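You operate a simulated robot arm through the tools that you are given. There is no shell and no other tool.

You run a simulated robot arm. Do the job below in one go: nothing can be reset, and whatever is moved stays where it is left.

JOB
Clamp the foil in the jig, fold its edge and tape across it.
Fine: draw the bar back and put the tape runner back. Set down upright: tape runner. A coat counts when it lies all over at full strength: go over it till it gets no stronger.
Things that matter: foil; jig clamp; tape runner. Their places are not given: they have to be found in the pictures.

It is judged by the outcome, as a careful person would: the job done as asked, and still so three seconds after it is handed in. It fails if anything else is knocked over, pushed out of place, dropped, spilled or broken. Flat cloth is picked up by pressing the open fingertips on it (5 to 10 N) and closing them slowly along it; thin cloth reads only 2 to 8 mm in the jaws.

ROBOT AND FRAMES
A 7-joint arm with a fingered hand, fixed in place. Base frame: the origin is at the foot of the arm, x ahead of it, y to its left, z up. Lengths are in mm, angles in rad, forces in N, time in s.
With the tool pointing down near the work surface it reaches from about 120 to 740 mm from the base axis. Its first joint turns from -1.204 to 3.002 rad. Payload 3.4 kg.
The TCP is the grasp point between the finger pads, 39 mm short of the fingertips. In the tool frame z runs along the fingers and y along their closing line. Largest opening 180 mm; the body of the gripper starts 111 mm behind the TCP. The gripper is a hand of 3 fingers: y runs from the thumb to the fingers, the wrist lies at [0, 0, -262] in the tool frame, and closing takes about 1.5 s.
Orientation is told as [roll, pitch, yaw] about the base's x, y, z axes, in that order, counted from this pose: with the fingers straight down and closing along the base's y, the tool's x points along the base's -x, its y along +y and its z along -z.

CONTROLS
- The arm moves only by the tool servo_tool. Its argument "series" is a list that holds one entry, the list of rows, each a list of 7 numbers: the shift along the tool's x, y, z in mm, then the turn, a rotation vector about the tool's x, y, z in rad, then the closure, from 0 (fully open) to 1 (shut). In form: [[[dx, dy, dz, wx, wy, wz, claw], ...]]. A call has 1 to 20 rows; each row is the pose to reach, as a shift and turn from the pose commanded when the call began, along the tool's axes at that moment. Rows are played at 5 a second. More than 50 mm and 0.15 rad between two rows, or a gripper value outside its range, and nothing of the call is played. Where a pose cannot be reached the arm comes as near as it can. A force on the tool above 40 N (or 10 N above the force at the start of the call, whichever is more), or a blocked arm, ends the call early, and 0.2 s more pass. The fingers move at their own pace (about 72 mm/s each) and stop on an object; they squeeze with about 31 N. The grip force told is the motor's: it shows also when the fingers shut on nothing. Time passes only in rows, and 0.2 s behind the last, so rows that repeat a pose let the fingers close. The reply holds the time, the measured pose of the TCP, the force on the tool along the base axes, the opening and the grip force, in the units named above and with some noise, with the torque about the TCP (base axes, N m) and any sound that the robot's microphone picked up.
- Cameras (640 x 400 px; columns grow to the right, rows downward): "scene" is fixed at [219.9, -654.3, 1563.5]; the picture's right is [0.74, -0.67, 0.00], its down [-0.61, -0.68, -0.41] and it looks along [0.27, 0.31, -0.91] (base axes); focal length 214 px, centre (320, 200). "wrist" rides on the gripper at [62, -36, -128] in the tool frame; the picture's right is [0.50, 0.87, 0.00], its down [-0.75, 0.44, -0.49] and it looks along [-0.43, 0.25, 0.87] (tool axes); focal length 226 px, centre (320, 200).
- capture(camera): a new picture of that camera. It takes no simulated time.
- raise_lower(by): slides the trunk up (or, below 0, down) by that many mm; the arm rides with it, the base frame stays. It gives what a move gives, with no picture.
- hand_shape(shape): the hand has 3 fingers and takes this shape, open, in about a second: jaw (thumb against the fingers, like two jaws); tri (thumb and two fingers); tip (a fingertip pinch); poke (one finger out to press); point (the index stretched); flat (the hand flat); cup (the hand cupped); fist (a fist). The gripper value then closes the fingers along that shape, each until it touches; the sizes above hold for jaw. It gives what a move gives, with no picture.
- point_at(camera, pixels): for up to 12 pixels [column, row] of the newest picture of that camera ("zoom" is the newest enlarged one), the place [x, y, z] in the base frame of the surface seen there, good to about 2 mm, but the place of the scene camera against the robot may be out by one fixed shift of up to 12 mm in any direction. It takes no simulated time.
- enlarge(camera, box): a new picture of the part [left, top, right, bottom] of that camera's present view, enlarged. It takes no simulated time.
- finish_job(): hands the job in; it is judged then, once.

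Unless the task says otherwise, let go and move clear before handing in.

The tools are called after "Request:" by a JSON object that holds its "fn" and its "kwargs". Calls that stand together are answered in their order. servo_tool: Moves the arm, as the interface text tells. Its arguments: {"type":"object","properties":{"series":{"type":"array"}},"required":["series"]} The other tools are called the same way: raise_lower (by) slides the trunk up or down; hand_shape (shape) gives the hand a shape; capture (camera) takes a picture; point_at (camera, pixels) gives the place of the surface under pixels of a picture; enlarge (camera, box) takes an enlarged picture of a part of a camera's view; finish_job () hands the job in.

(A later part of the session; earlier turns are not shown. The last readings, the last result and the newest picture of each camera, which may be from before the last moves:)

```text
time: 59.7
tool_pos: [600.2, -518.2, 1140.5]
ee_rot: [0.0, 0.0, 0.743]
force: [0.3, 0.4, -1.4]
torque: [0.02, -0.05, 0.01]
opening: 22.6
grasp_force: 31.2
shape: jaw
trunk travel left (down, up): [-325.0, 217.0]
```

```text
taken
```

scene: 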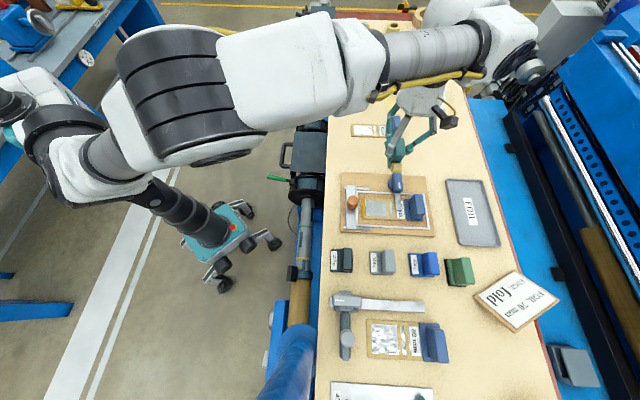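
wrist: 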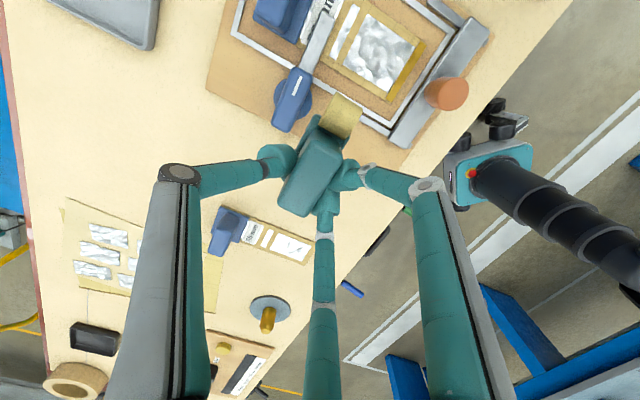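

Still level and clear. I'll turn the remaining quarter while moving over the foil, and see whether the wrist allows it.

Request:
{"fn": "servo_tool", "kwargs": {"series": [[[8, 1, 0, 0, 0, -0.13, 1], [17, 1, 0, 0, 0, -0.26, 1], [26, 2, 0, 0, 0, -0.39, 1], [35, 2, 0, 0, 0, -0.52, 1], [44, 3, 0, 0, 0, -0.65, 1], [53, 4, 0, 0, 0, -0.78, 1], [62, 5, 0, 0, 0, -0.91, 1], [71, 5, 0, 0, 0, -1.04, 1], [80, 6, 0, 0, 0, -1.17, 1], [89, 7, 0, 0, 0, -1.3, 1], [98, 7, 0, 0, 0, -1.43, 1], [106.8, 7.5, 0, 0, 0, -1.57, 1], [106.8, 7.5, 0, 0, 0, -1.57, 1]]]}}

Request:
{"fn": "capture", "kwargs": {"camera": "wrist"}}

Request:
{"fn": "capture", "kwargs": {"camera": "scene"}}

```text
time: 62.5
tool_pos: [518.0, -583.4, 1142.2]
ee_rot: [0.0, 0.001, 2.314]
force: [0.4, 1.0, -0.3]
torque: [0.02, 0.01, -0.03]
opening: 22.8
grasp_force: 30.3
shape: jaw
trunk travel left (down, up): [-325.0, 217.0]
```

```text
taken
```

wrist: 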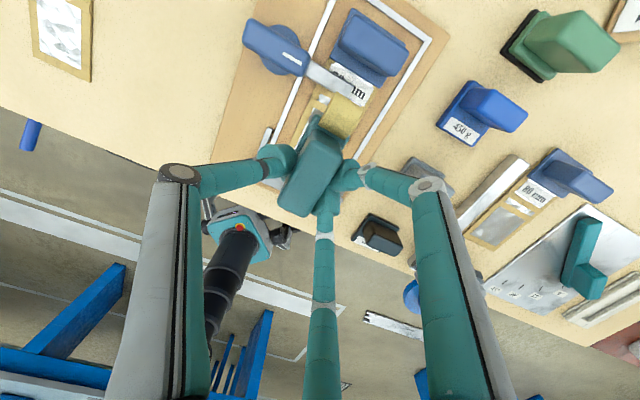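

```text
taken
```

scene: 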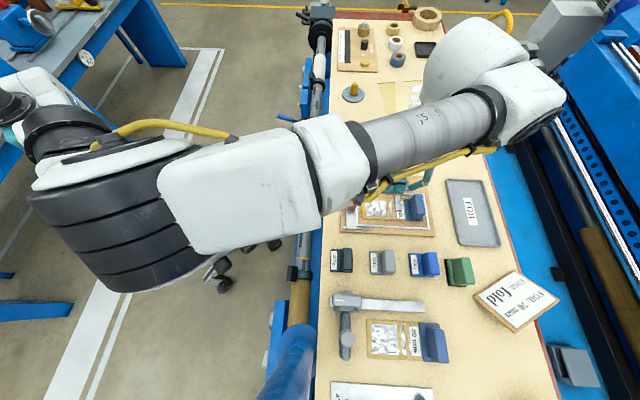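

The wrist reached yaw 2.31, so the roll now points away from the bar. I'll position the runner over the near (−v) end of the folded strip and descend to just above the foil.

Request:
{"fn": "servo_tool", "kwargs": {"series": [[[-14, 21, 0, 0, 0, -0.02, 1], [-27.9, 43, 0, 0, 0, -0.04, 1], [-27.9, 43, 30, 0, 0, -0.04, 1], [-27.9, 43, 60, 0, 0, -0.04, 1], [-27.9, 43, 84, 0, 0, -0.04, 1], [-27.9, 43, 84, 0, 0, -0.04, 1], [-27.9, 43, 84, 0, 0, -0.04, 1]]]}}

Request:
{"fn": "capture", "kwargs": {"camera": "wrist"}}

Request:
{"fn": "capture", "kwargs": {"camera": "scene"}}

Request:
{"fn": "enlarge", "kwargs": {"camera": "scene", "box": [325, 150, 445, 250]}}

Request:
{"fn": "enlarge", "kwargs": {"camera": "wrist", "box": [220, 60, 420, 240]}}

```text
time: 64.1
tool_pos: [468.2, -591.0, 1055.2]
ee_rot: [-0.002, -0.001, 2.352]
force: [0.1, 0.4, -0.4]
torque: [0.01, 0.05, -0.03]
opening: 22.9
grasp_force: 31.4
shape: jaw
trunk travel left (down, up): [-325.0, 217.0]
```

```text
taken
```

wrist: 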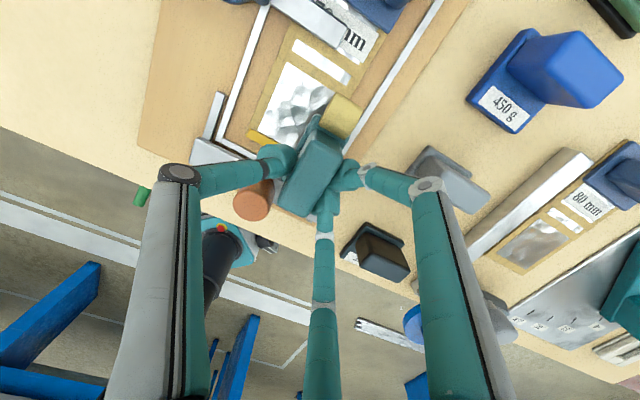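

```text
taken
```

scene: 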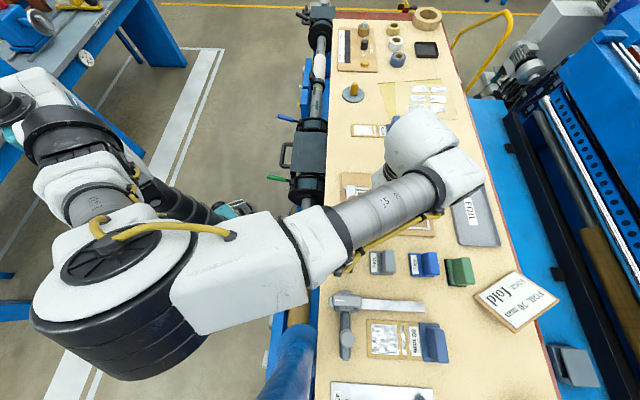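

```text
4.00 times, centred on (385, 200) of scene
```

zoom: 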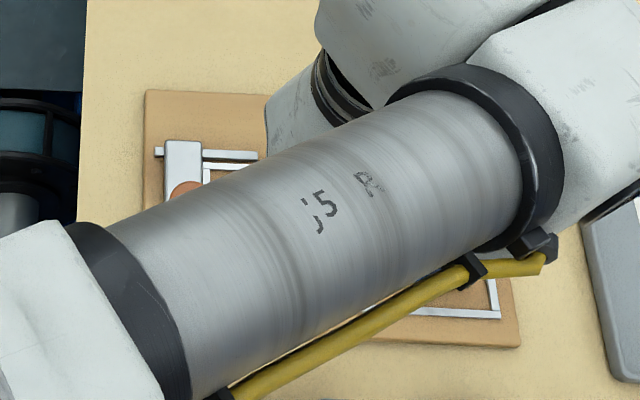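

```text
2.22 times, centred on (320, 150) of wrist
```

zoom: 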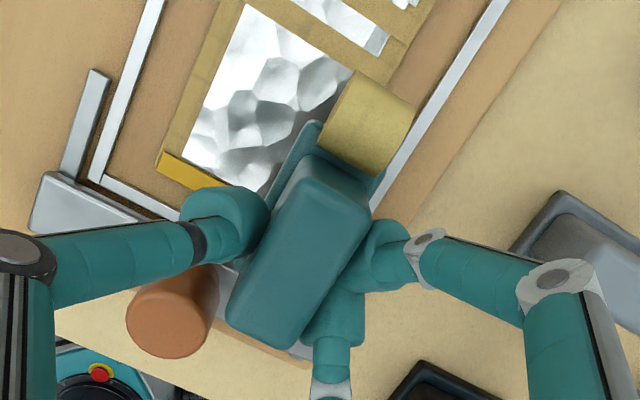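

The wrist view shows the folded strip's far end at zoom (190,170), with the runner hovering over its near end. I'll measure the strip and the runner base.

Request:
{"fn": "point_at", "kwargs": {"camera": "zoom", "pixels": [[160, 170], [180, 155], [165, 160], [225, 182], [185, 180], [172, 175], [235, 10], [185, 140], [85, 195], [190, 205], [170, 300], [310, 128]]}}

Request:
{"fn": "point_at", "kwargs": {"camera": "zoom", "pixels": [[370, 150], [345, 75], [410, 110], [318, 125], [270, 180], [300, 165], [365, 205], [232, 310], [290, 345], [290, 250], [145, 225], [440, 95]]}}

```text
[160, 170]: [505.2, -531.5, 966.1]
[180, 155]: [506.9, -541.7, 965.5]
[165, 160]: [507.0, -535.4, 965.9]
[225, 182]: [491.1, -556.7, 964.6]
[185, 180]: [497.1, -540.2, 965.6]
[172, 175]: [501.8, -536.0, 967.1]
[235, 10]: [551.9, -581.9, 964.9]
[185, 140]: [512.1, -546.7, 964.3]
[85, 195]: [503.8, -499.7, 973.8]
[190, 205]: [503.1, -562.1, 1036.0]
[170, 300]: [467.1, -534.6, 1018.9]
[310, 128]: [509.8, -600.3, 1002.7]
```

```text
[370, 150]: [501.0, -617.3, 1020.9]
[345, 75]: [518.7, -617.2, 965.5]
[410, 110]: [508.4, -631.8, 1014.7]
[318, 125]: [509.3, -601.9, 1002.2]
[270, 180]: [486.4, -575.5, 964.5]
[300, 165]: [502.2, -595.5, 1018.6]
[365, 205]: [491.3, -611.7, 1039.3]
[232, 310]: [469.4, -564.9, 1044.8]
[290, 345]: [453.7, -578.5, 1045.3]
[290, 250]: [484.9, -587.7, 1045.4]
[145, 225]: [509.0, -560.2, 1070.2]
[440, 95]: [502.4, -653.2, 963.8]
```

The strip spans u 62–73 and v 38–107, and the runner pad covers its near end. I'll lower in small steps until a light contact shows.

Request:
{"fn": "servo_tool", "kwargs": {"series": [[[0, 0, 4, 0, 0, 0, 1], [0, 0, 8, 0, 0, 0, 1], [0, 0, 10, 0, 0, 0, 1], [0, 0, 12, 0, 0, 0, 1], [0, 0, 12, 0, 0, 0, 1]]]}}

```text
time: 65.3
tool_pos: [467.1, -590.3, 1043.5]
ee_rot: [0.001, 0.001, 2.352]
force: [-0.4, 0.4, -1.7]
torque: [0.05, 0.03, 0.03]
opening: 23.0
grasp_force: 30.8
shape: jaw
trunk travel left (down, up): [-325.0, 217.0]
```

Request:
{"fn": "servo_tool", "kwargs": {"series": [[[0, 0, 1, 0, 0, 0, 1], [0, 0, 2, 0, 0, 0, 1], [0, 0, 3, 0, 0, 0, 1], [0, 0, 3, 0, 0, 0, 1]]]}}

Request:
{"fn": "enlarge", "kwargs": {"camera": "wrist", "box": [220, 60, 420, 240]}}

```text
time: 66.3
tool_pos: [467.0, -592.5, 1042.0]
ee_rot: [0.0, 0.0, 2.353]
force: [0.0, -0.4, -1.5]
torque: [-0.02, 0.0, -0.02]
opening: 23.0
grasp_force: 31.1
shape: jaw
trunk travel left (down, up): [-325.0, 217.0]
```

```text
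2.22 times, centred on (320, 150) of wrist
```

zoom: 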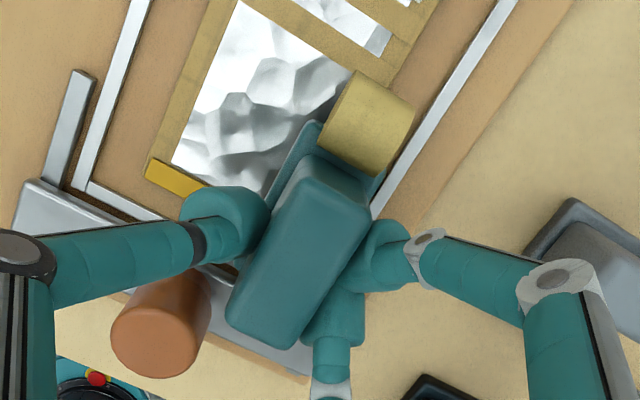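

No contact yet; the vertical force is unchanged at about −1.5 N. I'll keep lowering 1 mm at a time.

Request:
{"fn": "servo_tool", "kwargs": {"series": [[[0, 0, 1, 0, 0, 0, 1], [0, 0, 2, 0, 0, 0, 1], [0, 0, 2, 0, 0, 0, 1]]]}}

Request:
{"fn": "servo_tool", "kwargs": {"series": [[[0, 0, 1, 0, 0, 0, 1], [0, 0, 1.5, 0, 0, 0, 1], [0, 0, 1.5, 0, 0, 0, 1]]]}}

```text
time: 67.1
tool_pos: [466.7, -592.9, 1040.6]
ee_rot: [-0.002, 0.003, 2.354]
force: [-0.2, -0.4, 4.2]
torque: [0.02, -0.01, 0.0]
opening: 23.0
grasp_force: 30.9
shape: jaw
trunk travel left (down, up): [-325.0, 217.0]
```

```text
time: 67.9
tool_pos: [467.1, -591.7, 1038.4]
ee_rot: [-0.002, 0.004, 2.353]
force: [-0.7, -1.6, 9.9]
torque: [0.04, -0.05, 0.0]
opening: 23.0
grasp_force: 31.4
shape: jaw
trunk travel left (down, up): [-325.0, 217.0]
```

There is about 11 N of contact. Now I'll drag the runner across the foil along the fold (+v).

Request:
{"fn": "servo_tool", "kwargs": {"series": [[[0, -4, 0, 0, 0, 0, 1], [0, -8, 0, 0, 0, 0, 1], [0, -12, 0, 0, 0, 0, 1], [0, -16, 0, 0, 0, 0, 1], [0, -20, 0, 0, 0, 0, 1], [0, -24, 0, 0, 0, 0, 1], [0, -28, 0, 0, 0, 0, 1], [0, -32, 0, 0, 0, 0, 1], [0, -36, 0, 0, 0, 0, 1], [0, -40, 0, 0, 0, 0, 1], [0, -44, 0, 0, 0, 0, 1], [0, -48, 0, 0, 0, 0, 1], [0, -52, 0, 0, 0, 0, 1], [0, -57, 0, 0, 0, 0, 1], [0, -57, 0, 0, 0, 0, 1]]]}}

Request:
{"fn": "capture", "kwargs": {"camera": "wrist"}}

Request:
{"fn": "enlarge", "kwargs": {"camera": "wrist", "box": [220, 60, 420, 240]}}

```text
time: 71.1
tool_pos: [507.6, -551.2, 1038.2]
ee_rot: [-0.001, 0.002, 2.353]
force: [-2.3, -1.4, 9.5]
torque: [-0.02, 0.0, 0.02]
opening: 22.8
grasp_force: 31.4
shape: jaw
trunk travel left (down, up): [-325.0, 217.0]
```

```text
taken
```

wrist: 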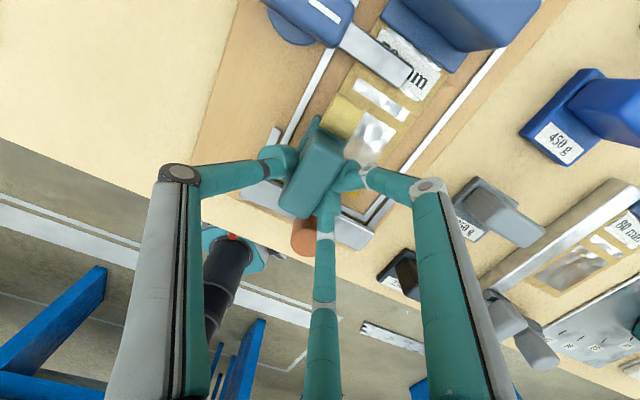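

```text
2.22 times, centred on (320, 150) of wrist
```

zoom: 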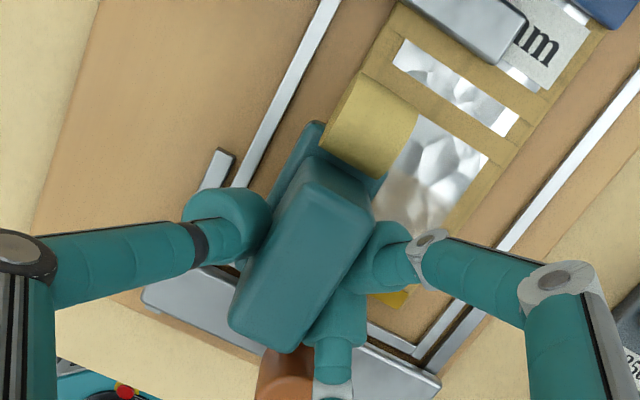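

The drag was smooth. I'll lift and swing back to the −v side so the wrist camera can see the strip.

Request:
{"fn": "servo_tool", "kwargs": {"series": [[[0, 0, -10, 0, 0, 0, 1], [0, 0, -35, 0, 0, 0, 1], [0, 20, -60, 0, 0, 0, 1], [0, 50, -60, 0, 0, 0, 1], [0, 80, -60, 0, 0, 0, 1], [0, 80, -60, 0, 0, 0, 1]]]}}

Request:
{"fn": "capture", "kwargs": {"camera": "wrist"}}

Request:
{"fn": "enlarge", "kwargs": {"camera": "wrist", "box": [180, 40, 380, 220]}}

Request:
{"fn": "capture", "kwargs": {"camera": "scene"}}

```text
time: 72.5
tool_pos: [451.6, -607.0, 1097.5]
ee_rot: [-0.002, -0.001, 2.354]
force: [0.1, 0.4, -1.9]
torque: [-0.05, -0.03, 0.03]
opening: 23.0
grasp_force: 31.4
shape: jaw
trunk travel left (down, up): [-325.0, 217.0]
```

```text
taken
```

wrist: 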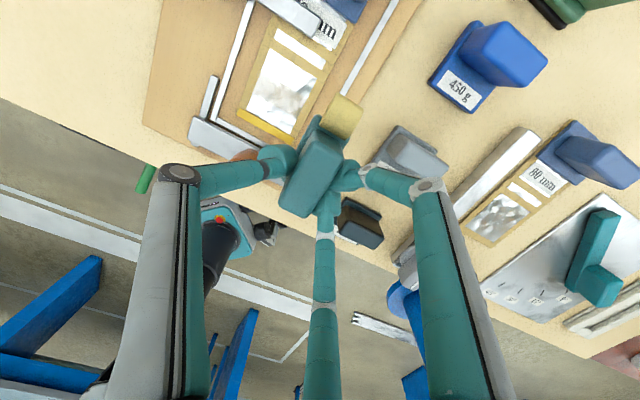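

```text
2.22 times, centred on (280, 130) of wrist
```

zoom: 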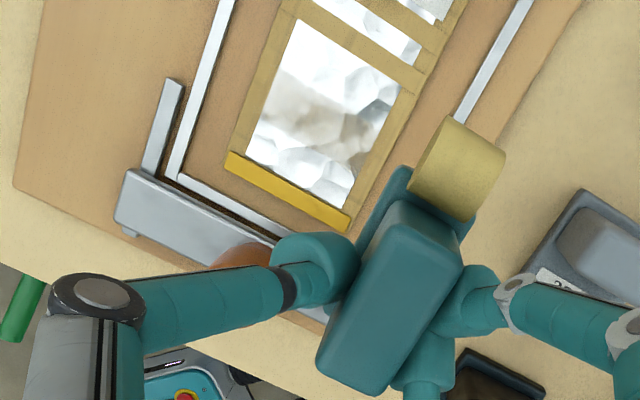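

```text
taken
```

scene: 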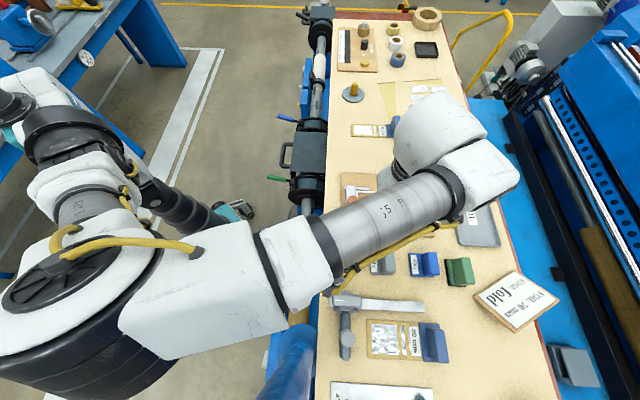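

A faint brownish band now lies across the foil window near zoom (310,115). That is the tape, at partial strength. I'll look closer.

Request:
{"fn": "enlarge", "kwargs": {"camera": "wrist", "box": [235, 35, 325, 125]}}

Request:
{"fn": "point_at", "kwargs": {"camera": "zoom", "pixels": [[320, 200]]}}

```text
4.44 times, centred on (280, 80) of wrist
```

zoom: 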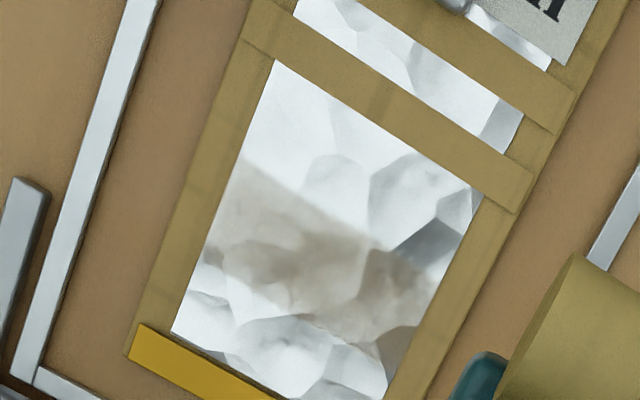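

```text
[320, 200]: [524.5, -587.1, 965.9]
```

Request:
{"fn": "point_at", "kwargs": {"camera": "zoom", "pixels": [[245, 165], [345, 218], [430, 275], [205, 262], [290, 310], [370, 345], [275, 65], [485, 185], [175, 335], [385, 395], [300, 250], [140, 330]]}}

```text
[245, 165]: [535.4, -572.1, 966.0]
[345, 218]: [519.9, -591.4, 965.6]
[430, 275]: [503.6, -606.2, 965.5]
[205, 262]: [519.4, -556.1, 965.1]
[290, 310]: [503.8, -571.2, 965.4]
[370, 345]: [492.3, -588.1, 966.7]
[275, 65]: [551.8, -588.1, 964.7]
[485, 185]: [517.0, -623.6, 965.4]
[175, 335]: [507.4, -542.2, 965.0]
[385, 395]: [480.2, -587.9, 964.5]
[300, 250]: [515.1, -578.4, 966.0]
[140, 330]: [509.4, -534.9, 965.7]
```

In jig coordinates the tape band spans u≈91–116, mid-window, across the full foil width, and it is still faint. I'll set the runner centred on that band (u≈101) and go over it repeatedly, landing first.

Request:
{"fn": "servo_tool", "kwargs": {"series": [[[7, -14, 0, 0, 0, 0, 1], [14, -27, 0, 0, 0, 0, 1], [14, -27, 25, 0, 0, 0, 1], [14, -27, 45, 0, 0, 0, 1], [14, -27, 53, 0, 0, 0, 1], [14, -27, 56, 0, 0, 0, 1], [14, -27, 58, 0, 0, 0, 1], [14, -27, 59, 0, 0, 0, 1], [14, -27, 59, 0, 0, 0, 1]]]}}

Request:
{"fn": "enlarge", "kwargs": {"camera": "wrist", "box": [220, 60, 420, 240]}}

```text
time: 74.5
tool_pos: [480.0, -598.4, 1039.6]
ee_rot: [0.001, 0.001, 2.353]
force: [0.4, -0.1, -0.5]
torque: [0.03, 0.01, 0.02]
opening: 22.7
grasp_force: 30.9
shape: jaw
trunk travel left (down, up): [-325.0, 217.0]
```

```text
2.22 times, centred on (320, 150) of wrist
```

zoom: 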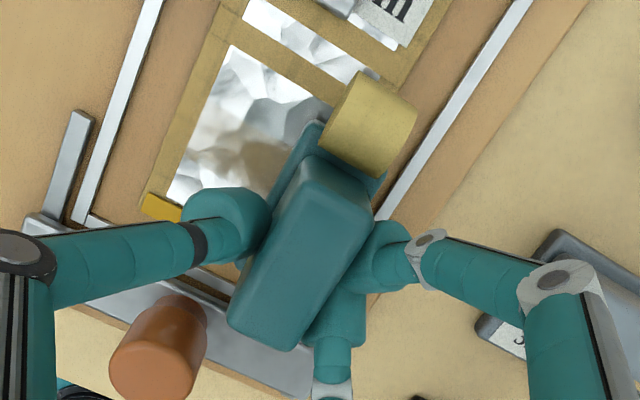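

It's barely touching. I'll press about 3.5 mm further and sweep across the full width.

Request:
{"fn": "servo_tool", "kwargs": {"series": [[[0, 0, 1.2, 0, 0, 0, 1], [0, 0, 2.4, 0, 0, 0, 1], [0, 0, 3.5, 0, 0, 0, 1], [0, 5, 3.5, 0, 0, 0, 1], [0, 10, 3.5, 0, 0, 0, 1], [0, 14, 3.5, 0, 0, 0, 1], [0, 9, 3.5, 0, 0, 0, 1], [0, 4, 3.5, 0, 0, 0, 1], [0, -2, 3.5, 0, 0, 0, 1], [0, -8, 3.5, 0, 0, 0, 1], [0, -14, 3.5, 0, 0, 0, 1], [0, -20, 3.5, 0, 0, 0, 1], [0, -26, 3.5, 0, 0, 0, 1], [0, -32, 3.5, 0, 0, 0, 1], [0, -38, 3.5, 0, 0, 0, 1], [0, -44, 3.5, 0, 0, 0, 1], [0, -50, 3.5, 0, 0, 0, 1], [0, -56, 3.5, 0, 0, 0, 1], [0, -58, 3.5, 0, 0, 0, 1]]]}}

Request:
{"fn": "enlarge", "kwargs": {"camera": "wrist", "box": [220, 60, 420, 240]}}

```text
time: 78.5
tool_pos: [518.9, -557.7, 1036.5]
ee_rot: [-0.002, 0.003, 2.353]
force: [-4.9, -4.6, 20.4]
torque: [-0.12, 0.16, -0.01]
opening: 23.5
grasp_force: 31.0
shape: jaw
trunk travel left (down, up): [-325.0, 217.0]
```

```text
2.22 times, centred on (320, 150) of wrist
```

zoom: 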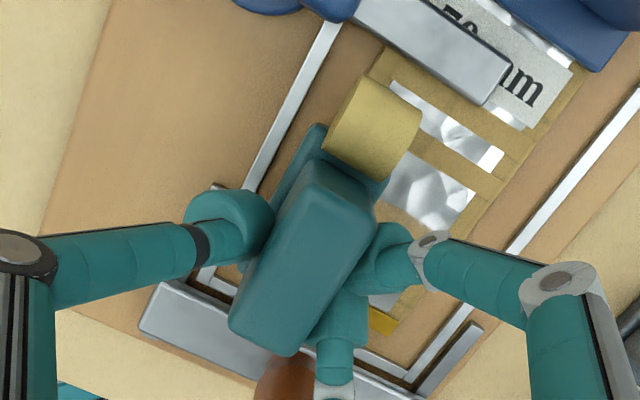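

The pressure is 20 N, a bit more than needed. I'll ease up 2 mm and sweep back.

Request:
{"fn": "servo_tool", "kwargs": {"series": [[[0, 0, -1, 0, 0, 0, 1], [0, 0, -2, 0, 0, 0, 1], [0, 5, -2, 0, 0, 0, 1], [0, 10, -2, 0, 0, 0, 1], [0, 15, -2, 0, 0, 0, 1], [0, 20, -2, 0, 0, 0, 1], [0, 25, -2, 0, 0, 0, 1], [0, 30, -2, 0, 0, 0, 1], [0, 35, -2, 0, 0, 0, 1], [0, 40, -2, 0, 0, 0, 1], [0, 45, -2, 0, 0, 0, 1], [0, 50, -2, 0, 0, 0, 1], [0, 55, -2, 0, 0, 0, 1], [0, 60, -2, 0, 0, 0, 1], [0, 65, -2, 0, 0, 0, 1], [0, 70, -2, 0, 0, 0, 1], [0, 72, -2, 0, 0, 0, 1]]]}}

Request:
{"fn": "enlarge", "kwargs": {"camera": "wrist", "box": [220, 60, 420, 240]}}

```text
time: 82.1
tool_pos: [470.1, -608.7, 1037.6]
ee_rot: [0.002, 0.001, 2.352]
force: [1.7, 1.5, 6.1]
torque: [0.2, -0.18, -0.01]
opening: 23.5
grasp_force: 31.1
shape: jaw
trunk travel left (down, up): [-325.0, 217.0]
```

```text
2.22 times, centred on (320, 150) of wrist
```

zoom: 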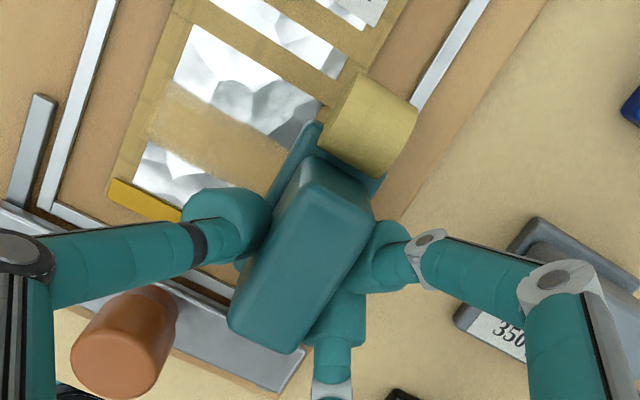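

The tape band is now clearly visible, brown with defined edges, around zoom (205,135). I'll keep sweeping until it gets no stronger.

Request:
{"fn": "servo_tool", "kwargs": {"series": [[[0, 0, 0.7, 0, 0, 0, 1], [0, -5, 0.7, 0, 0, 0, 1], [0, -10, 0.7, 0, 0, 0, 1], [0, -15, 0.7, 0, 0, 0, 1], [0, -20, 0.7, 0, 0, 0, 1], [0, -25, 0.7, 0, 0, 0, 1], [0, -30, 0.7, 0, 0, 0, 1], [0, -35, 0.7, 0, 0, 0, 1], [0, -40, 0.7, 0, 0, 0, 1], [0, -45, 0.7, 0, 0, 0, 1], [0, -50, 0.7, 0, 0, 0, 1], [0, -55, 0.7, 0, 0, 0, 1], [0, -60, 0.7, 0, 0, 0, 1], [0, -65, 0.7, 0, 0, 0, 1], [0, -70, 0.7, 0, 0, 0, 1], [0, -74, 0.7, 0, 0, 0, 1], [0, -74, 0.7, 0, 0, 0, 1]]]}}

Request:
{"fn": "enlarge", "kwargs": {"camera": "wrist", "box": [220, 60, 420, 240]}}

Request:
{"fn": "servo_tool", "kwargs": {"series": [[[0, 5, 0, 0, 0, 0, 1], [0, 10, 0, 0, 0, 0, 1], [0, 15, 0, 0, 0, 0, 1], [0, 20, 0, 0, 0, 0, 1], [0, 25, 0, 0, 0, 0, 1], [0, 30, 0, 0, 0, 0, 1], [0, 35, 0, 0, 0, 0, 1], [0, 40, 0, 0, 0, 0, 1], [0, 45, 0, 0, 0, 0, 1], [0, 50, 0, 0, 0, 0, 1], [0, 55, 0, 0, 0, 0, 1], [0, 60, 0, 0, 0, 0, 1], [0, 65, 0, 0, 0, 0, 1], [0, 70, 0, 0, 0, 0, 1], [0, 76, 0, 0, 0, 0, 1], [0, 76, 0, 0, 0, 0, 1]]]}}

Request:
{"fn": "enlarge", "kwargs": {"camera": "wrist", "box": [220, 60, 420, 240]}}

```text
time: 85.7
tool_pos: [521.4, -555.9, 1038.7]
ee_rot: [-0.003, 0.005, 2.351]
force: [-3.3, -2.9, 13.8]
torque: [-0.13, 0.08, -0.02]
opening: 23.4
grasp_force: 30.9
shape: jaw
trunk travel left (down, up): [-325.0, 217.0]
```

```text
2.22 times, centred on (320, 150) of wrist
```

zoom: 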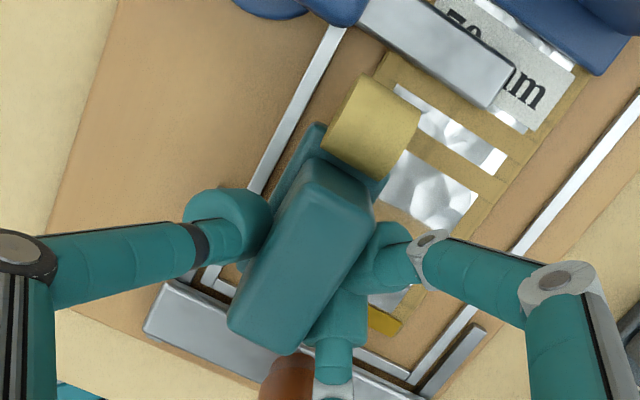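

```text
time: 89.1
tool_pos: [468.1, -609.8, 1037.6]
ee_rot: [0.0, 0.001, 2.354]
force: [3.2, 2.6, 10.0]
torque: [0.29, -0.29, -0.03]
opening: 23.5
grasp_force: 30.6
shape: jaw
trunk travel left (down, up): [-325.0, 217.0]
```

```text
2.22 times, centred on (320, 150) of wrist
```

zoom: 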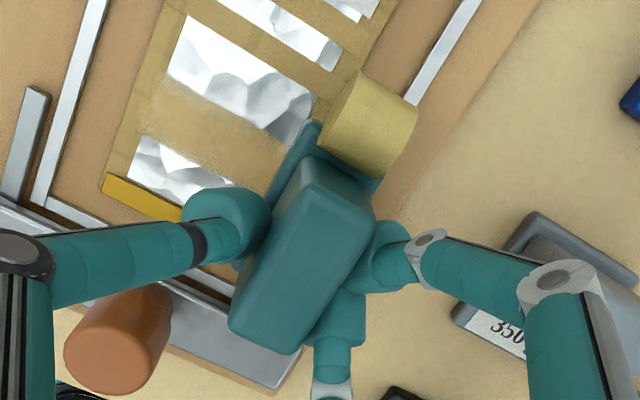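

The band looks the same as after the previous sweep. I'll lift and back off towards −v to inspect the whole band, including its near end.

Request:
{"fn": "servo_tool", "kwargs": {"series": [[[0, 0, -10, 0, 0, 0, 1], [0, 0, -35, 0, 0, 0, 1], [0, 20, -70, 0, 0, 0, 1], [0, 50, -90, 0, 0, 0, 1], [0, 50, -90, 0, 0, 0, 1]]]}}

Request:
{"fn": "capture", "kwargs": {"camera": "wrist"}}

Request:
{"fn": "enlarge", "kwargs": {"camera": "wrist", "box": [220, 20, 340, 140]}}

```text
time: 90.3
tool_pos: [433.8, -647.1, 1127.1]
ee_rot: [-0.001, -0.001, 2.353]
force: [0.2, 0.4, -1.0]
torque: [0.02, 0.0, 0.04]
opening: 23.3
grasp_force: 31.4
shape: jaw
trunk travel left (down, up): [-325.0, 217.0]
```

```text
taken
```

wrist: 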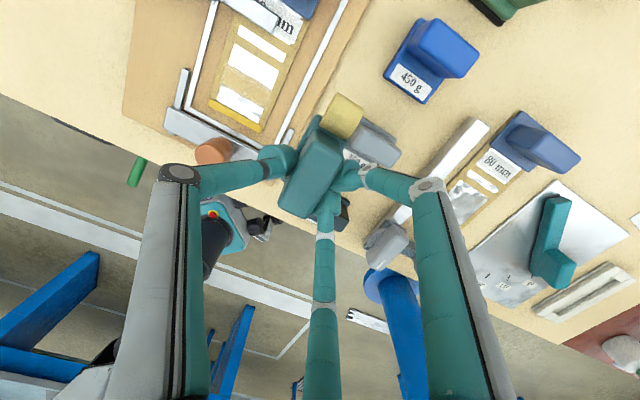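

```text
3.33 times, centred on (280, 80) of wrist
```

zoom: 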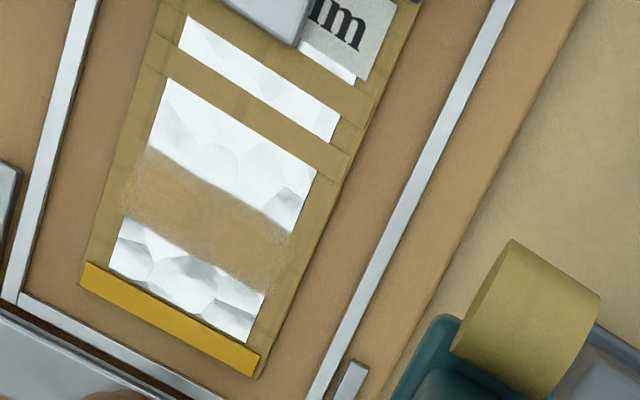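

Request:
{"fn": "enlarge", "kwargs": {"camera": "wrist", "box": [236, 56, 290, 110]}}

Request:
{"fn": "point_at", "kwargs": {"camera": "zoom", "pixels": [[150, 160], [100, 280], [430, 330], [480, 255], [290, 240]]}}

```text
7.41 times, centred on (263, 83) of wrist
```

zoom: 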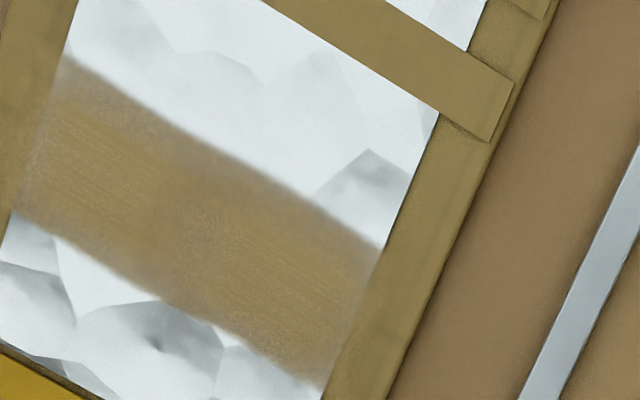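

```text
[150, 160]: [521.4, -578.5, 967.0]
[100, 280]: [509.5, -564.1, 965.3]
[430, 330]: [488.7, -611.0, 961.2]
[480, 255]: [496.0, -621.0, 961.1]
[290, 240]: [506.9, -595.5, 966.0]
```

The band runs right across, but the middle looks slightly paler than the ends. I'll make several more sweeps and then compare from this same viewpoint.

Request:
{"fn": "servo_tool", "kwargs": {"series": [[[0, -35, 0, 0, 0, 0, 1], [0, -67, 0, 0, 0, 0, 1], [0, -67, 40, 0, 0, 0, 1], [0, -67, 70, 0, 0, 0, 1], [0, -67, 82, 0, 0, 0, 1], [0, -67, 87, 0, 0, 0, 1], [0, -67, 89, 0, 0, 0, 1], [0, -67, 90, 0, 0, 0, 1], [0, -67, 90, 0, 0, 0, 1]]]}}

Request:
{"fn": "servo_tool", "kwargs": {"series": [[[0, 5, 0, 0, 0, 0, 1], [0, 10, 0, 0, 0, 0, 1], [0, 14, 0, 0, 0, 0, 1], [2, 14, 0, 0, 0, 0, 1], [4, 10, 0, 0, 0, 0, 1], [4, 5, 0, 0, 0, 0, 1], [4, 0, 0, 0, 0, 0, 1], [4, -5, 0, 0, 0, 0, 1], [4, -10, 0, 0, 0, 0, 1], [4, -15, 0, 0, 0, 0, 1], [4, -20, 0, 0, 0, 0, 1], [4, -25, 0, 0, 0, 0, 1], [4, -30, 0, 0, 0, 0, 1], [4, -35, 0, 0, 0, 0, 1], [4, -40, 0, 0, 0, 0, 1], [4, -45, 0, 0, 0, 0, 1], [4, -50, 0, 0, 0, 0, 1], [4, -55, 0, 0, 0, 0, 1], [4, -59, 0, 0, 0, 0, 1]]]}}

Request:
{"fn": "servo_tool", "kwargs": {"series": [[[-4, 0, 0, 0, 0, 0, 1], [-4, 5, 0, 0, 0, 0, 1], [-4, 10, 0, 0, 0, 0, 1], [-4, 15, 0, 0, 0, 0, 1], [-4, 20, 0, 0, 0, 0, 1], [-4, 25, 0, 0, 0, 0, 1], [-4, 30, 0, 0, 0, 0, 1], [-4, 35, 0, 0, 0, 0, 1], [-4, 40, 0, 0, 0, 0, 1], [-4, 45, 0, 0, 0, 0, 1], [-4, 50, 0, 0, 0, 0, 1], [-4, 55, 0, 0, 0, 0, 1], [-4, 60, 0, 0, 0, 0, 1], [-4, 65, 0, 0, 0, 0, 1], [-4, 70, 0, 0, 0, 0, 1], [-4, 73, 0, 0, 0, 0, 1], [-4, 73, 0, 0, 0, 0, 1]]]}}

```text
time: 92.3
tool_pos: [480.1, -597.3, 1038.4]
ee_rot: [-0.002, 0.0, 2.353]
force: [0.3, 1.2, 6.5]
torque: [0.13, -0.02, 0.05]
opening: 23.4
grasp_force: 31.3
shape: jaw
trunk travel left (down, up): [-325.0, 217.0]
```

```text
time: 96.3
tool_pos: [523.6, -559.7, 1037.6]
ee_rot: [-0.001, 0.001, 2.351]
force: [-2.1, -1.7, 7.7]
torque: [-0.07, 0.08, -0.01]
opening: 23.3
grasp_force: 30.4
shape: jaw
trunk travel left (down, up): [-325.0, 217.0]
```

```text
time: 99.9
tool_pos: [469.7, -608.2, 1036.8]
ee_rot: [0.0, -0.001, 2.352]
force: [1.4, 1.3, 7.4]
torque: [0.15, -0.2, -0.01]
opening: 23.4
grasp_force: 31.2
shape: jaw
trunk travel left (down, up): [-325.0, 217.0]
```

One more round trip, then I'll lift to the same viewpoint and compare.

Request:
{"fn": "servo_tool", "kwargs": {"series": [[[0, -5, 0.7, 0, 0, 0, 1], [0, -10, 0.7, 0, 0, 0, 1], [0, -15, 0.7, 0, 0, 0, 1], [0, -20, 0.7, 0, 0, 0, 1], [0, -24, 0.7, 0, 0, 0, 1], [0, -28, 0.7, 0, 0, 0, 1], [0, -32, 0.7, 0, 0, 0, 1], [0, -36, 0.7, 0, 0, 0, 1], [0, -40, 0.7, 0, 0, 0, 1], [0, -44, 0.7, 0, 0, 0, 1], [0, -48, 0.7, 0, 0, 0, 1], [0, -52, 0.7, 0, 0, 0, 1], [0, -56, 0.7, 0, 0, 0, 1], [0, -61, 0.7, 0, 0, 0, 1], [0, -66, 0.7, 0, 0, 0, 1], [0, -71, 0.7, 0, 0, 0, 1], [0, -75, 0.7, 0, 0, 0, 1]]]}}

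Request:
{"fn": "servo_tool", "kwargs": {"series": [[[0, 5, 0, 0, 0, 0, 1], [0, 10, 0, 0, 0, 0, 1], [0, 15, 0, 0, 0, 0, 1], [0, 20, 0, 0, 0, 0, 1], [0, 25, 0, 0, 0, 0, 1], [0, 30, 0, 0, 0, 0, 1], [0, 34, 0, 0, 0, 0, 1], [0, 38, 0, 0, 0, 0, 1], [0, 42, 0, 0, 0, 0, 1], [0, 46, 0, 0, 0, 0, 1], [0, 50, 0, 0, 0, 0, 1], [0, 55, 0, 0, 0, 0, 1], [0, 60, 0, 0, 0, 0, 1], [0, 65, 0, 0, 0, 0, 1], [0, 70, 0, 0, 0, 0, 1], [0, 75, 0, 0, 0, 0, 1]]]}}

Request:
{"fn": "servo_tool", "kwargs": {"series": [[[0, 0, -10, 0, 0, 0, 1], [0, 0, -35, 0, 0, 0, 1], [0, 20, -70, 0, 0, 0, 1], [0, 50, -90, 0, 0, 0, 1], [0, 50, -90, 0, 0, 0, 1]]]}}

Request:
{"fn": "enlarge", "kwargs": {"camera": "wrist", "box": [220, 20, 340, 140]}}

Request:
{"fn": "enlarge", "kwargs": {"camera": "wrist", "box": [236, 56, 290, 110]}}

```text
time: 103.5
tool_pos: [523.7, -554.1, 1036.5]
ee_rot: [-0.001, 0.004, 2.352]
force: [-2.5, -2.2, 12.4]
torque: [-0.17, 0.12, -0.01]
opening: 23.0
grasp_force: 30.7
shape: jaw
trunk travel left (down, up): [-325.0, 217.0]
```

```text
time: 106.9
tool_pos: [468.8, -607.1, 1037.3]
ee_rot: [0.0, 0.002, 2.352]
force: [1.6, 1.7, 9.2]
torque: [0.23, -0.19, 0.0]
opening: 23.4
grasp_force: 31.4
shape: jaw
trunk travel left (down, up): [-325.0, 217.0]
```

```text
time: 108.1
tool_pos: [435.0, -645.6, 1125.5]
ee_rot: [-0.001, -0.002, 2.352]
force: [0.5, 0.1, -1.4]
torque: [0.01, 0.02, -0.04]
opening: 23.1
grasp_force: 31.0
shape: jaw
trunk travel left (down, up): [-325.0, 217.0]
```

```text
3.33 times, centred on (280, 80) of wrist
```

zoom: 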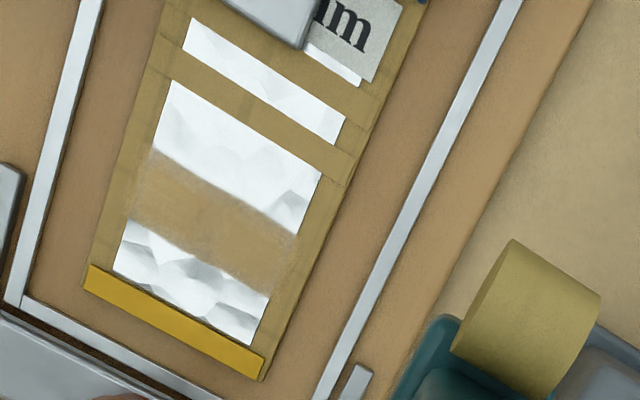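

```text
7.41 times, centred on (263, 83) of wrist
```

zoom: 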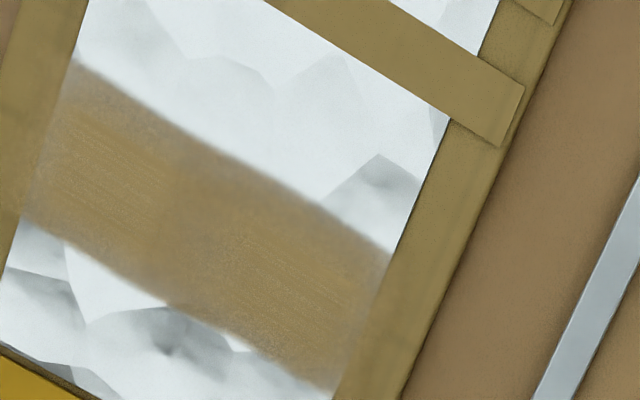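

The band looks identical to before, so it is at full strength. Now I'll take the runner back to its original spot (centre ≈ (675,-444), axis −39.7°, roll towards the robot), turning back the way I came, first half.

Request:
{"fn": "servo_tool", "kwargs": {"series": [[[0, 0, -15, 0, 0, 0, 1], [2, -15, -20, 0, 0, 0.1, 1], [4, -32, -20, 0, 0, 0.22, 1], [6, -49, -20, 0, 0, 0.34, 1], [8, -66, -20, 0, 0, 0.46, 1], [10, -83, -20, 0, 0, 0.58, 1], [12, -100, -20, 0, 0, 0.7, 1], [14, -117, -20, 0, 0, 0.82, 1], [16, -134, -20, 0, 0, 0.94, 1], [18, -151, -20, 0, 0, 1.06, 1], [20, -168, -20, 0, 0, 1.18, 1], [22, -185, -20, 0, 0, 1.3, 1], [24, -200, -20, 0, 0, 1.42, 1], [25.3, -207.3, -20, 0, 0, 1.54, 1], [25.3, -207.3, -20, 0, 0, 1.54, 1]]]}}

Request:
{"fn": "capture", "kwargs": {"camera": "wrist"}}

```text
time: 111.3
tool_pos: [600.0, -514.8, 1146.3]
ee_rot: [0.0, -0.002, 0.81]
force: [0.5, -0.7, -1.1]
torque: [0.02, -0.03, 0.04]
opening: 22.9
grasp_force: 31.5
shape: jaw
trunk travel left (down, up): [-325.0, 217.0]
```

```text
taken
```

wrist: 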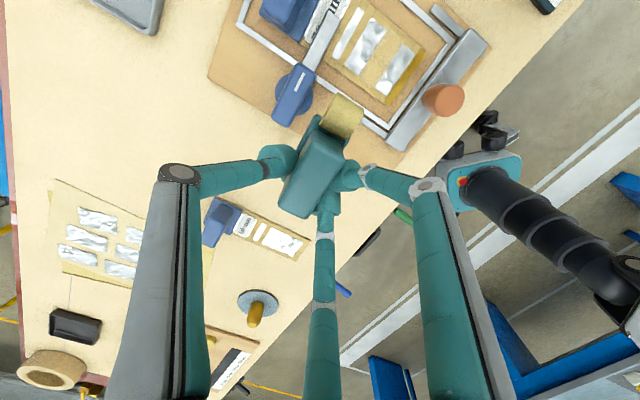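

The tape band shows clearly across the foil window. Second half of the return: to (684.6,-435.3) with yaw −0.673.

Request:
{"fn": "servo_tool", "kwargs": {"series": [[[-10, 0, 0, 0, 0, 0.13, 1], [-20, -1, 0, 0, 0, 0.26, 1], [-30, -1, 0, 0, 0, 0.39, 1], [-40, -2, 0, 0, 0, 0.52, 1], [-50, -3, 0, 0, 0, 0.65, 1], [-60, -3, 0, 0, 0, 0.78, 1], [-70, -4, 0, 0, 0, 0.91, 1], [-80, -4, 0, 0, 0, 1.04, 1], [-90, -5, 0, 0, 0, 1.17, 1], [-100, -5, 0, 0, 0, 1.3, 1], [-110, -6, 0, 0, 0, 1.42, 1], [-115.9, -6.4, 0, 0, 0, 1.483, 1], [-115.9, -6.4, 30, 0, 0, 1.483, 1], [-115.9, -6.4, 60, 0, 0, 1.483, 1], [-115.9, -6.4, 75, 0, 0, 1.483, 1], [-115.9, -6.4, 75, 0, 0, 1.483, 1]]]}}

Request:
{"fn": "capture", "kwargs": {"camera": "wrist"}}

Request:
{"fn": "enlarge", "kwargs": {"camera": "wrist", "box": [240, 80, 400, 240]}}

Request:
{"fn": "point_at", "kwargs": {"camera": "zoom", "pixels": [[308, 132], [370, 175], [222, 300], [275, 335], [300, 220], [310, 90], [235, 238], [362, 40], [420, 75], [328, 118]]}}

Request:
{"fn": "enlarge", "kwargs": {"camera": "scene", "box": [330, 90, 430, 175]}}

```text
time: 114.7
tool_pos: [685.2, -433.6, 1071.3]
ee_rot: [0.001, -0.001, -0.671]
force: [-0.4, -0.3, -0.1]
torque: [0.01, 0.03, -0.05]
opening: 22.8
grasp_force: 30.6
shape: jaw
trunk travel left (down, up): [-325.0, 217.0]
```

```text
taken
```

wrist: 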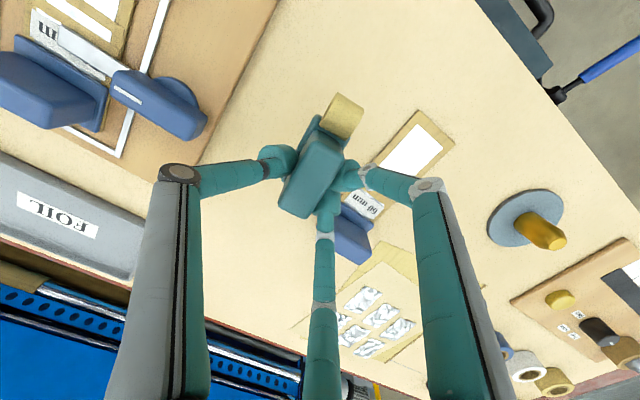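

```text
2.50 times, centred on (320, 160) of wrist
```

zoom: 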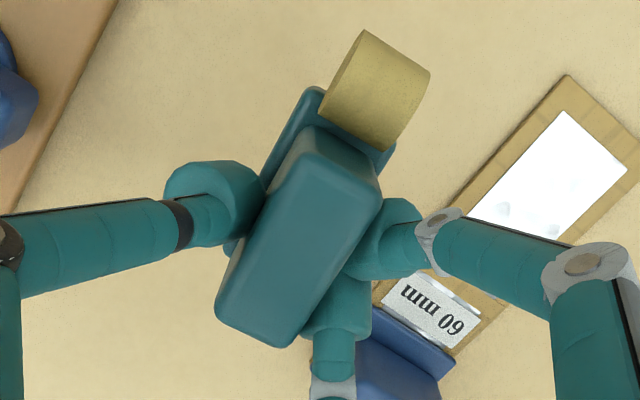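

```text
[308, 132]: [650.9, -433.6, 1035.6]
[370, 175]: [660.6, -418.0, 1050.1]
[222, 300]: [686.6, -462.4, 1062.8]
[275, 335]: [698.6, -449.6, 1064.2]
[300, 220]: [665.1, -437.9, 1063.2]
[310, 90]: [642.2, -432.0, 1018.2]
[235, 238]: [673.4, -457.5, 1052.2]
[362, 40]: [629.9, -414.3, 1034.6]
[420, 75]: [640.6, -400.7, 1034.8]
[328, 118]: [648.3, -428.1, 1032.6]
```

```text
4.71 times, centred on (380, 132) of scene
```

zoom: 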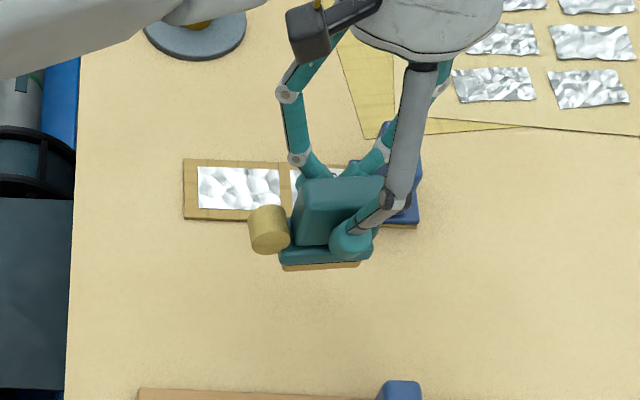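

The runner is over its original spot, only (0.7,-2.5) mm off. I'll correct that and lower to just above the bench.

Request:
{"fn": "servo_tool", "kwargs": {"series": [[[-2.1, -1.5, 10, 0, 0, 0, 1], [-2.1, -1.5, 22, 0, 0, 0, 1], [-2.1, -1.5, 33, 0, 0, 0, 1], [-2.1, -1.5, 40, 0, 0, 0, 1], [-2.1, -1.5, 41, 0, 0, 0, 1], [-2.1, -1.5, 41, 0, 0, 0, 1]]]}}

Request:
{"fn": "servo_tool", "kwargs": {"series": [[[0, 0, 1, 0, 0, 0, 1], [0, 0, 2, 0, 0, 0, 1], [0, 0, 2, 0, 0, 0, 1]]]}}

```text
time: 116.1
tool_pos: [683.7, -437.1, 1031.0]
ee_rot: [0.0, 0.0, -0.67]
force: [0.2, 0.1, -0.6]
torque: [0.0, -0.01, 0.05]
opening: 23.3
grasp_force: 30.9
shape: jaw
trunk travel left (down, up): [-325.0, 217.0]
```

```text
time: 116.9
tool_pos: [684.4, -437.9, 1029.6]
ee_rot: [0.0, -0.003, -0.672]
force: [-0.1, -0.3, -1.1]
torque: [0.02, -0.02, 0.0]
opening: 22.9
grasp_force: 31.1
shape: jaw
trunk travel left (down, up): [-325.0, 217.0]
```

Request:
{"fn": "servo_tool", "kwargs": {"series": [[[0, 0, 1, 0, 0, 0, 1], [0, 0, 2, 0, 0, 0, 1], [0, 0, 2, 0, 0, 0, 1]]]}}

Request:
{"fn": "servo_tool", "kwargs": {"series": [[[0, 0, 1, 0, 0, 0, 1], [0, 0, 1, 0, 0, 0, 1]]]}}

Request:
{"fn": "enlarge", "kwargs": {"camera": "scene", "box": [330, 90, 430, 175]}}

```text
time: 117.7
tool_pos: [685.3, -438.9, 1026.7]
ee_rot: [-0.001, -0.003, -0.672]
force: [-0.1, 0.5, -0.8]
torque: [0.01, 0.01, 0.02]
opening: 23.2
grasp_force: 30.7
shape: jaw
trunk travel left (down, up): [-325.0, 217.0]
```

```text
time: 118.3
tool_pos: [685.8, -437.7, 1025.5]
ee_rot: [0.002, 0.0, -0.668]
force: [0.1, -0.1, -0.5]
torque: [0.02, -0.03, 0.0]
opening: 23.0
grasp_force: 31.0
shape: jaw
trunk travel left (down, up): [-325.0, 217.0]
```

```text
4.71 times, centred on (380, 132) of scene
```

zoom: 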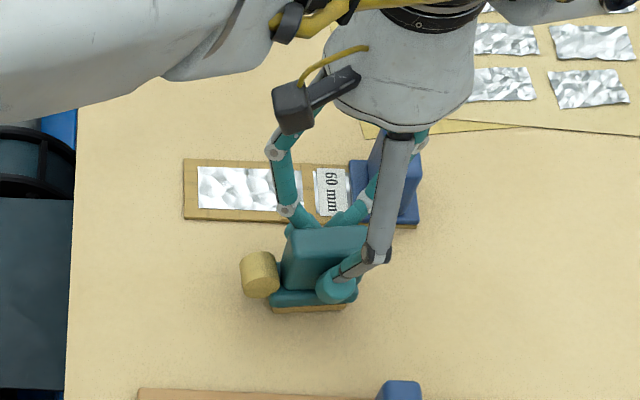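

The runner matches its original place in the picture (roll at zoom (260,273)) but isn't touching yet. I'll keep lowering by 1 mm.

Request:
{"fn": "servo_tool", "kwargs": {"series": [[[0, 0, 1, 0, 0, 0, 1], [0, 0, 1, 0, 0, 0, 1]]]}}

Request:
{"fn": "servo_tool", "kwargs": {"series": [[[0, 0, 1, 0, 0, 0, 1], [0, 0, 1, 0, 0, 0, 1]]]}}

Request:
{"fn": "servo_tool", "kwargs": {"series": [[[0, 0, 0.7, 0, 0, 0, 1], [0, 0, 0.7, 0, 0, 0, 1]]]}}

```text
time: 118.9
tool_pos: [686.0, -438.1, 1024.6]
ee_rot: [0.002, -0.002, -0.67]
force: [-0.3, -0.3, -1.0]
torque: [0.0, -0.04, 0.02]
opening: 22.9
grasp_force: 30.9
shape: jaw
trunk travel left (down, up): [-325.0, 217.0]
```

```text
time: 119.5
tool_pos: [686.5, -438.1, 1024.0]
ee_rot: [0.001, 0.0, -0.67]
force: [-0.1, -0.3, 1.0]
torque: [-0.04, 0.04, 0.0]
opening: 23.4
grasp_force: 30.8
shape: jaw
trunk travel left (down, up): [-325.0, 217.0]
```

```text
time: 120.1
tool_pos: [684.4, -437.3, 1023.7]
ee_rot: [0.002, 0.0, -0.67]
force: [1.5, -0.1, 3.6]
torque: [-0.08, 0.02, 0.02]
opening: 23.2
grasp_force: 31.2
shape: jaw
trunk travel left (down, up): [-325.0, 217.0]
```

The runner is on the bench with about 4 N. I'll open gently and rise straight up.

Request:
{"fn": "servo_tool", "kwargs": {"series": [[[0, 0, 0, 0, 0, 0, 0.9], [0, 0, 0, 0, 0, 0, 0.85], [0, 0, 0, 0, 0, 0, 0.8], [0, 0, 0, 0, 0, 0, 0.72], [0, 0, 0, 0, 0, 0, 0.62], [0, 0, 0, 0, 0, 0, 0.55], [0, 0, 0, 0, 0, 0, 0.52], [0, 0, 0, 0, 0, 0, 0.52]]]}}

Request:
{"fn": "enlarge", "kwargs": {"camera": "wrist", "box": [240, 80, 400, 240]}}

```text
time: 121.9
tool_pos: [685.4, -439.3, 1023.3]
ee_rot: [0.0, -0.002, -0.669]
force: [0.3, 0.5, 0.2]
torque: [-0.02, -0.01, -0.04]
opening: 85.7
grasp_force: 0.1
shape: jaw
trunk travel left (down, up): [-325.0, 217.0]
```

```text
2.50 times, centred on (320, 160) of wrist
```

zoom: 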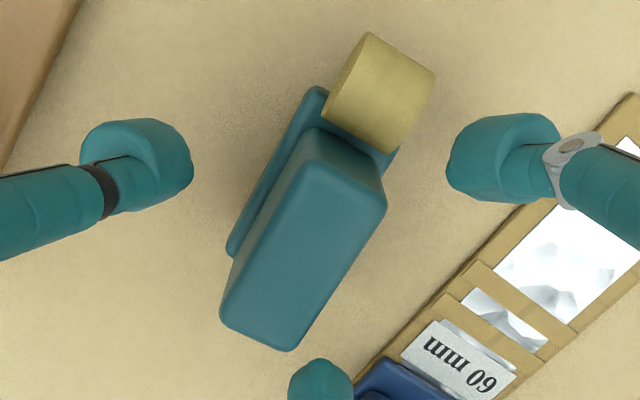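

Request:
{"fn": "servo_tool", "kwargs": {"series": [[[0, 0, -15, 0, 0, 0, 0.5], [0, 0, -40, 0, 0, 0, 0.5], [0, 0, -80, 0, 0, 0, 0.5], [0, 0, -125, 0, 0, 0, 0.5], [0, 0, -165, 0, 0, 0, 0.5], [0, 0, -165, 0, 0, 0, 0.5]]]}}

Request:
{"fn": "enlarge", "kwargs": {"camera": "wrist", "box": [270, 80, 400, 200]}}

Request:
{"fn": "capture", "kwargs": {"camera": "scene"}}

Request:
{"fn": "enlarge", "kwargs": {"camera": "scene", "box": [335, 165, 445, 240]}}

```text
time: 123.3
tool_pos: [682.7, -437.0, 1187.3]
ee_rot: [0.0, 0.0, -0.673]
force: [1.0, 0.5, -0.1]
torque: [-0.04, -0.02, 0.0]
opening: 89.6
grasp_force: 0.0
shape: jaw
trunk travel left (down, up): [-325.0, 217.0]
```

```text
3.33 times, centred on (335, 140) of wrist
```

zoom: 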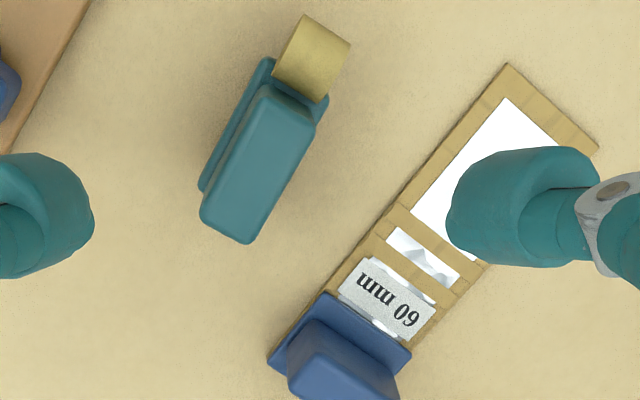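

```text
taken
```

scene: 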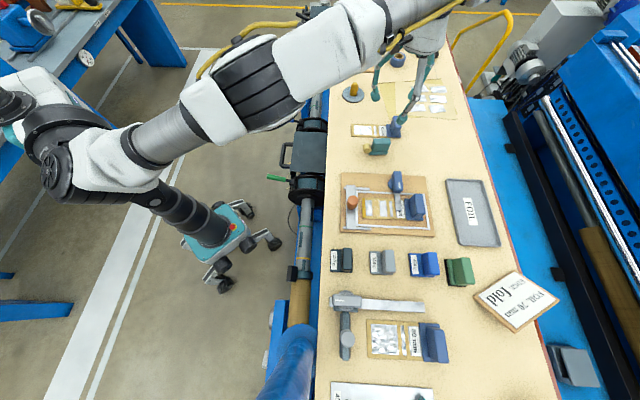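

```text
5.33 times, centred on (390, 202) of scene
```

zoom: 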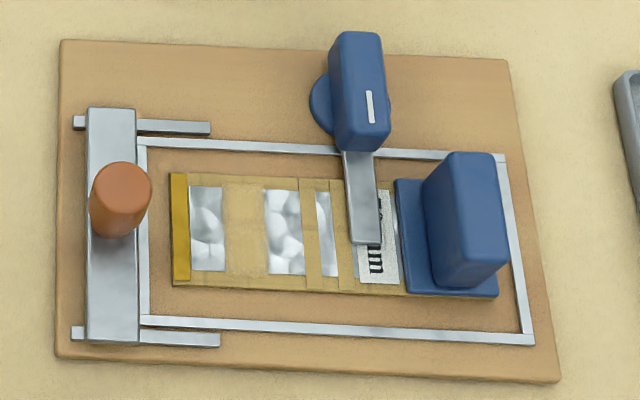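

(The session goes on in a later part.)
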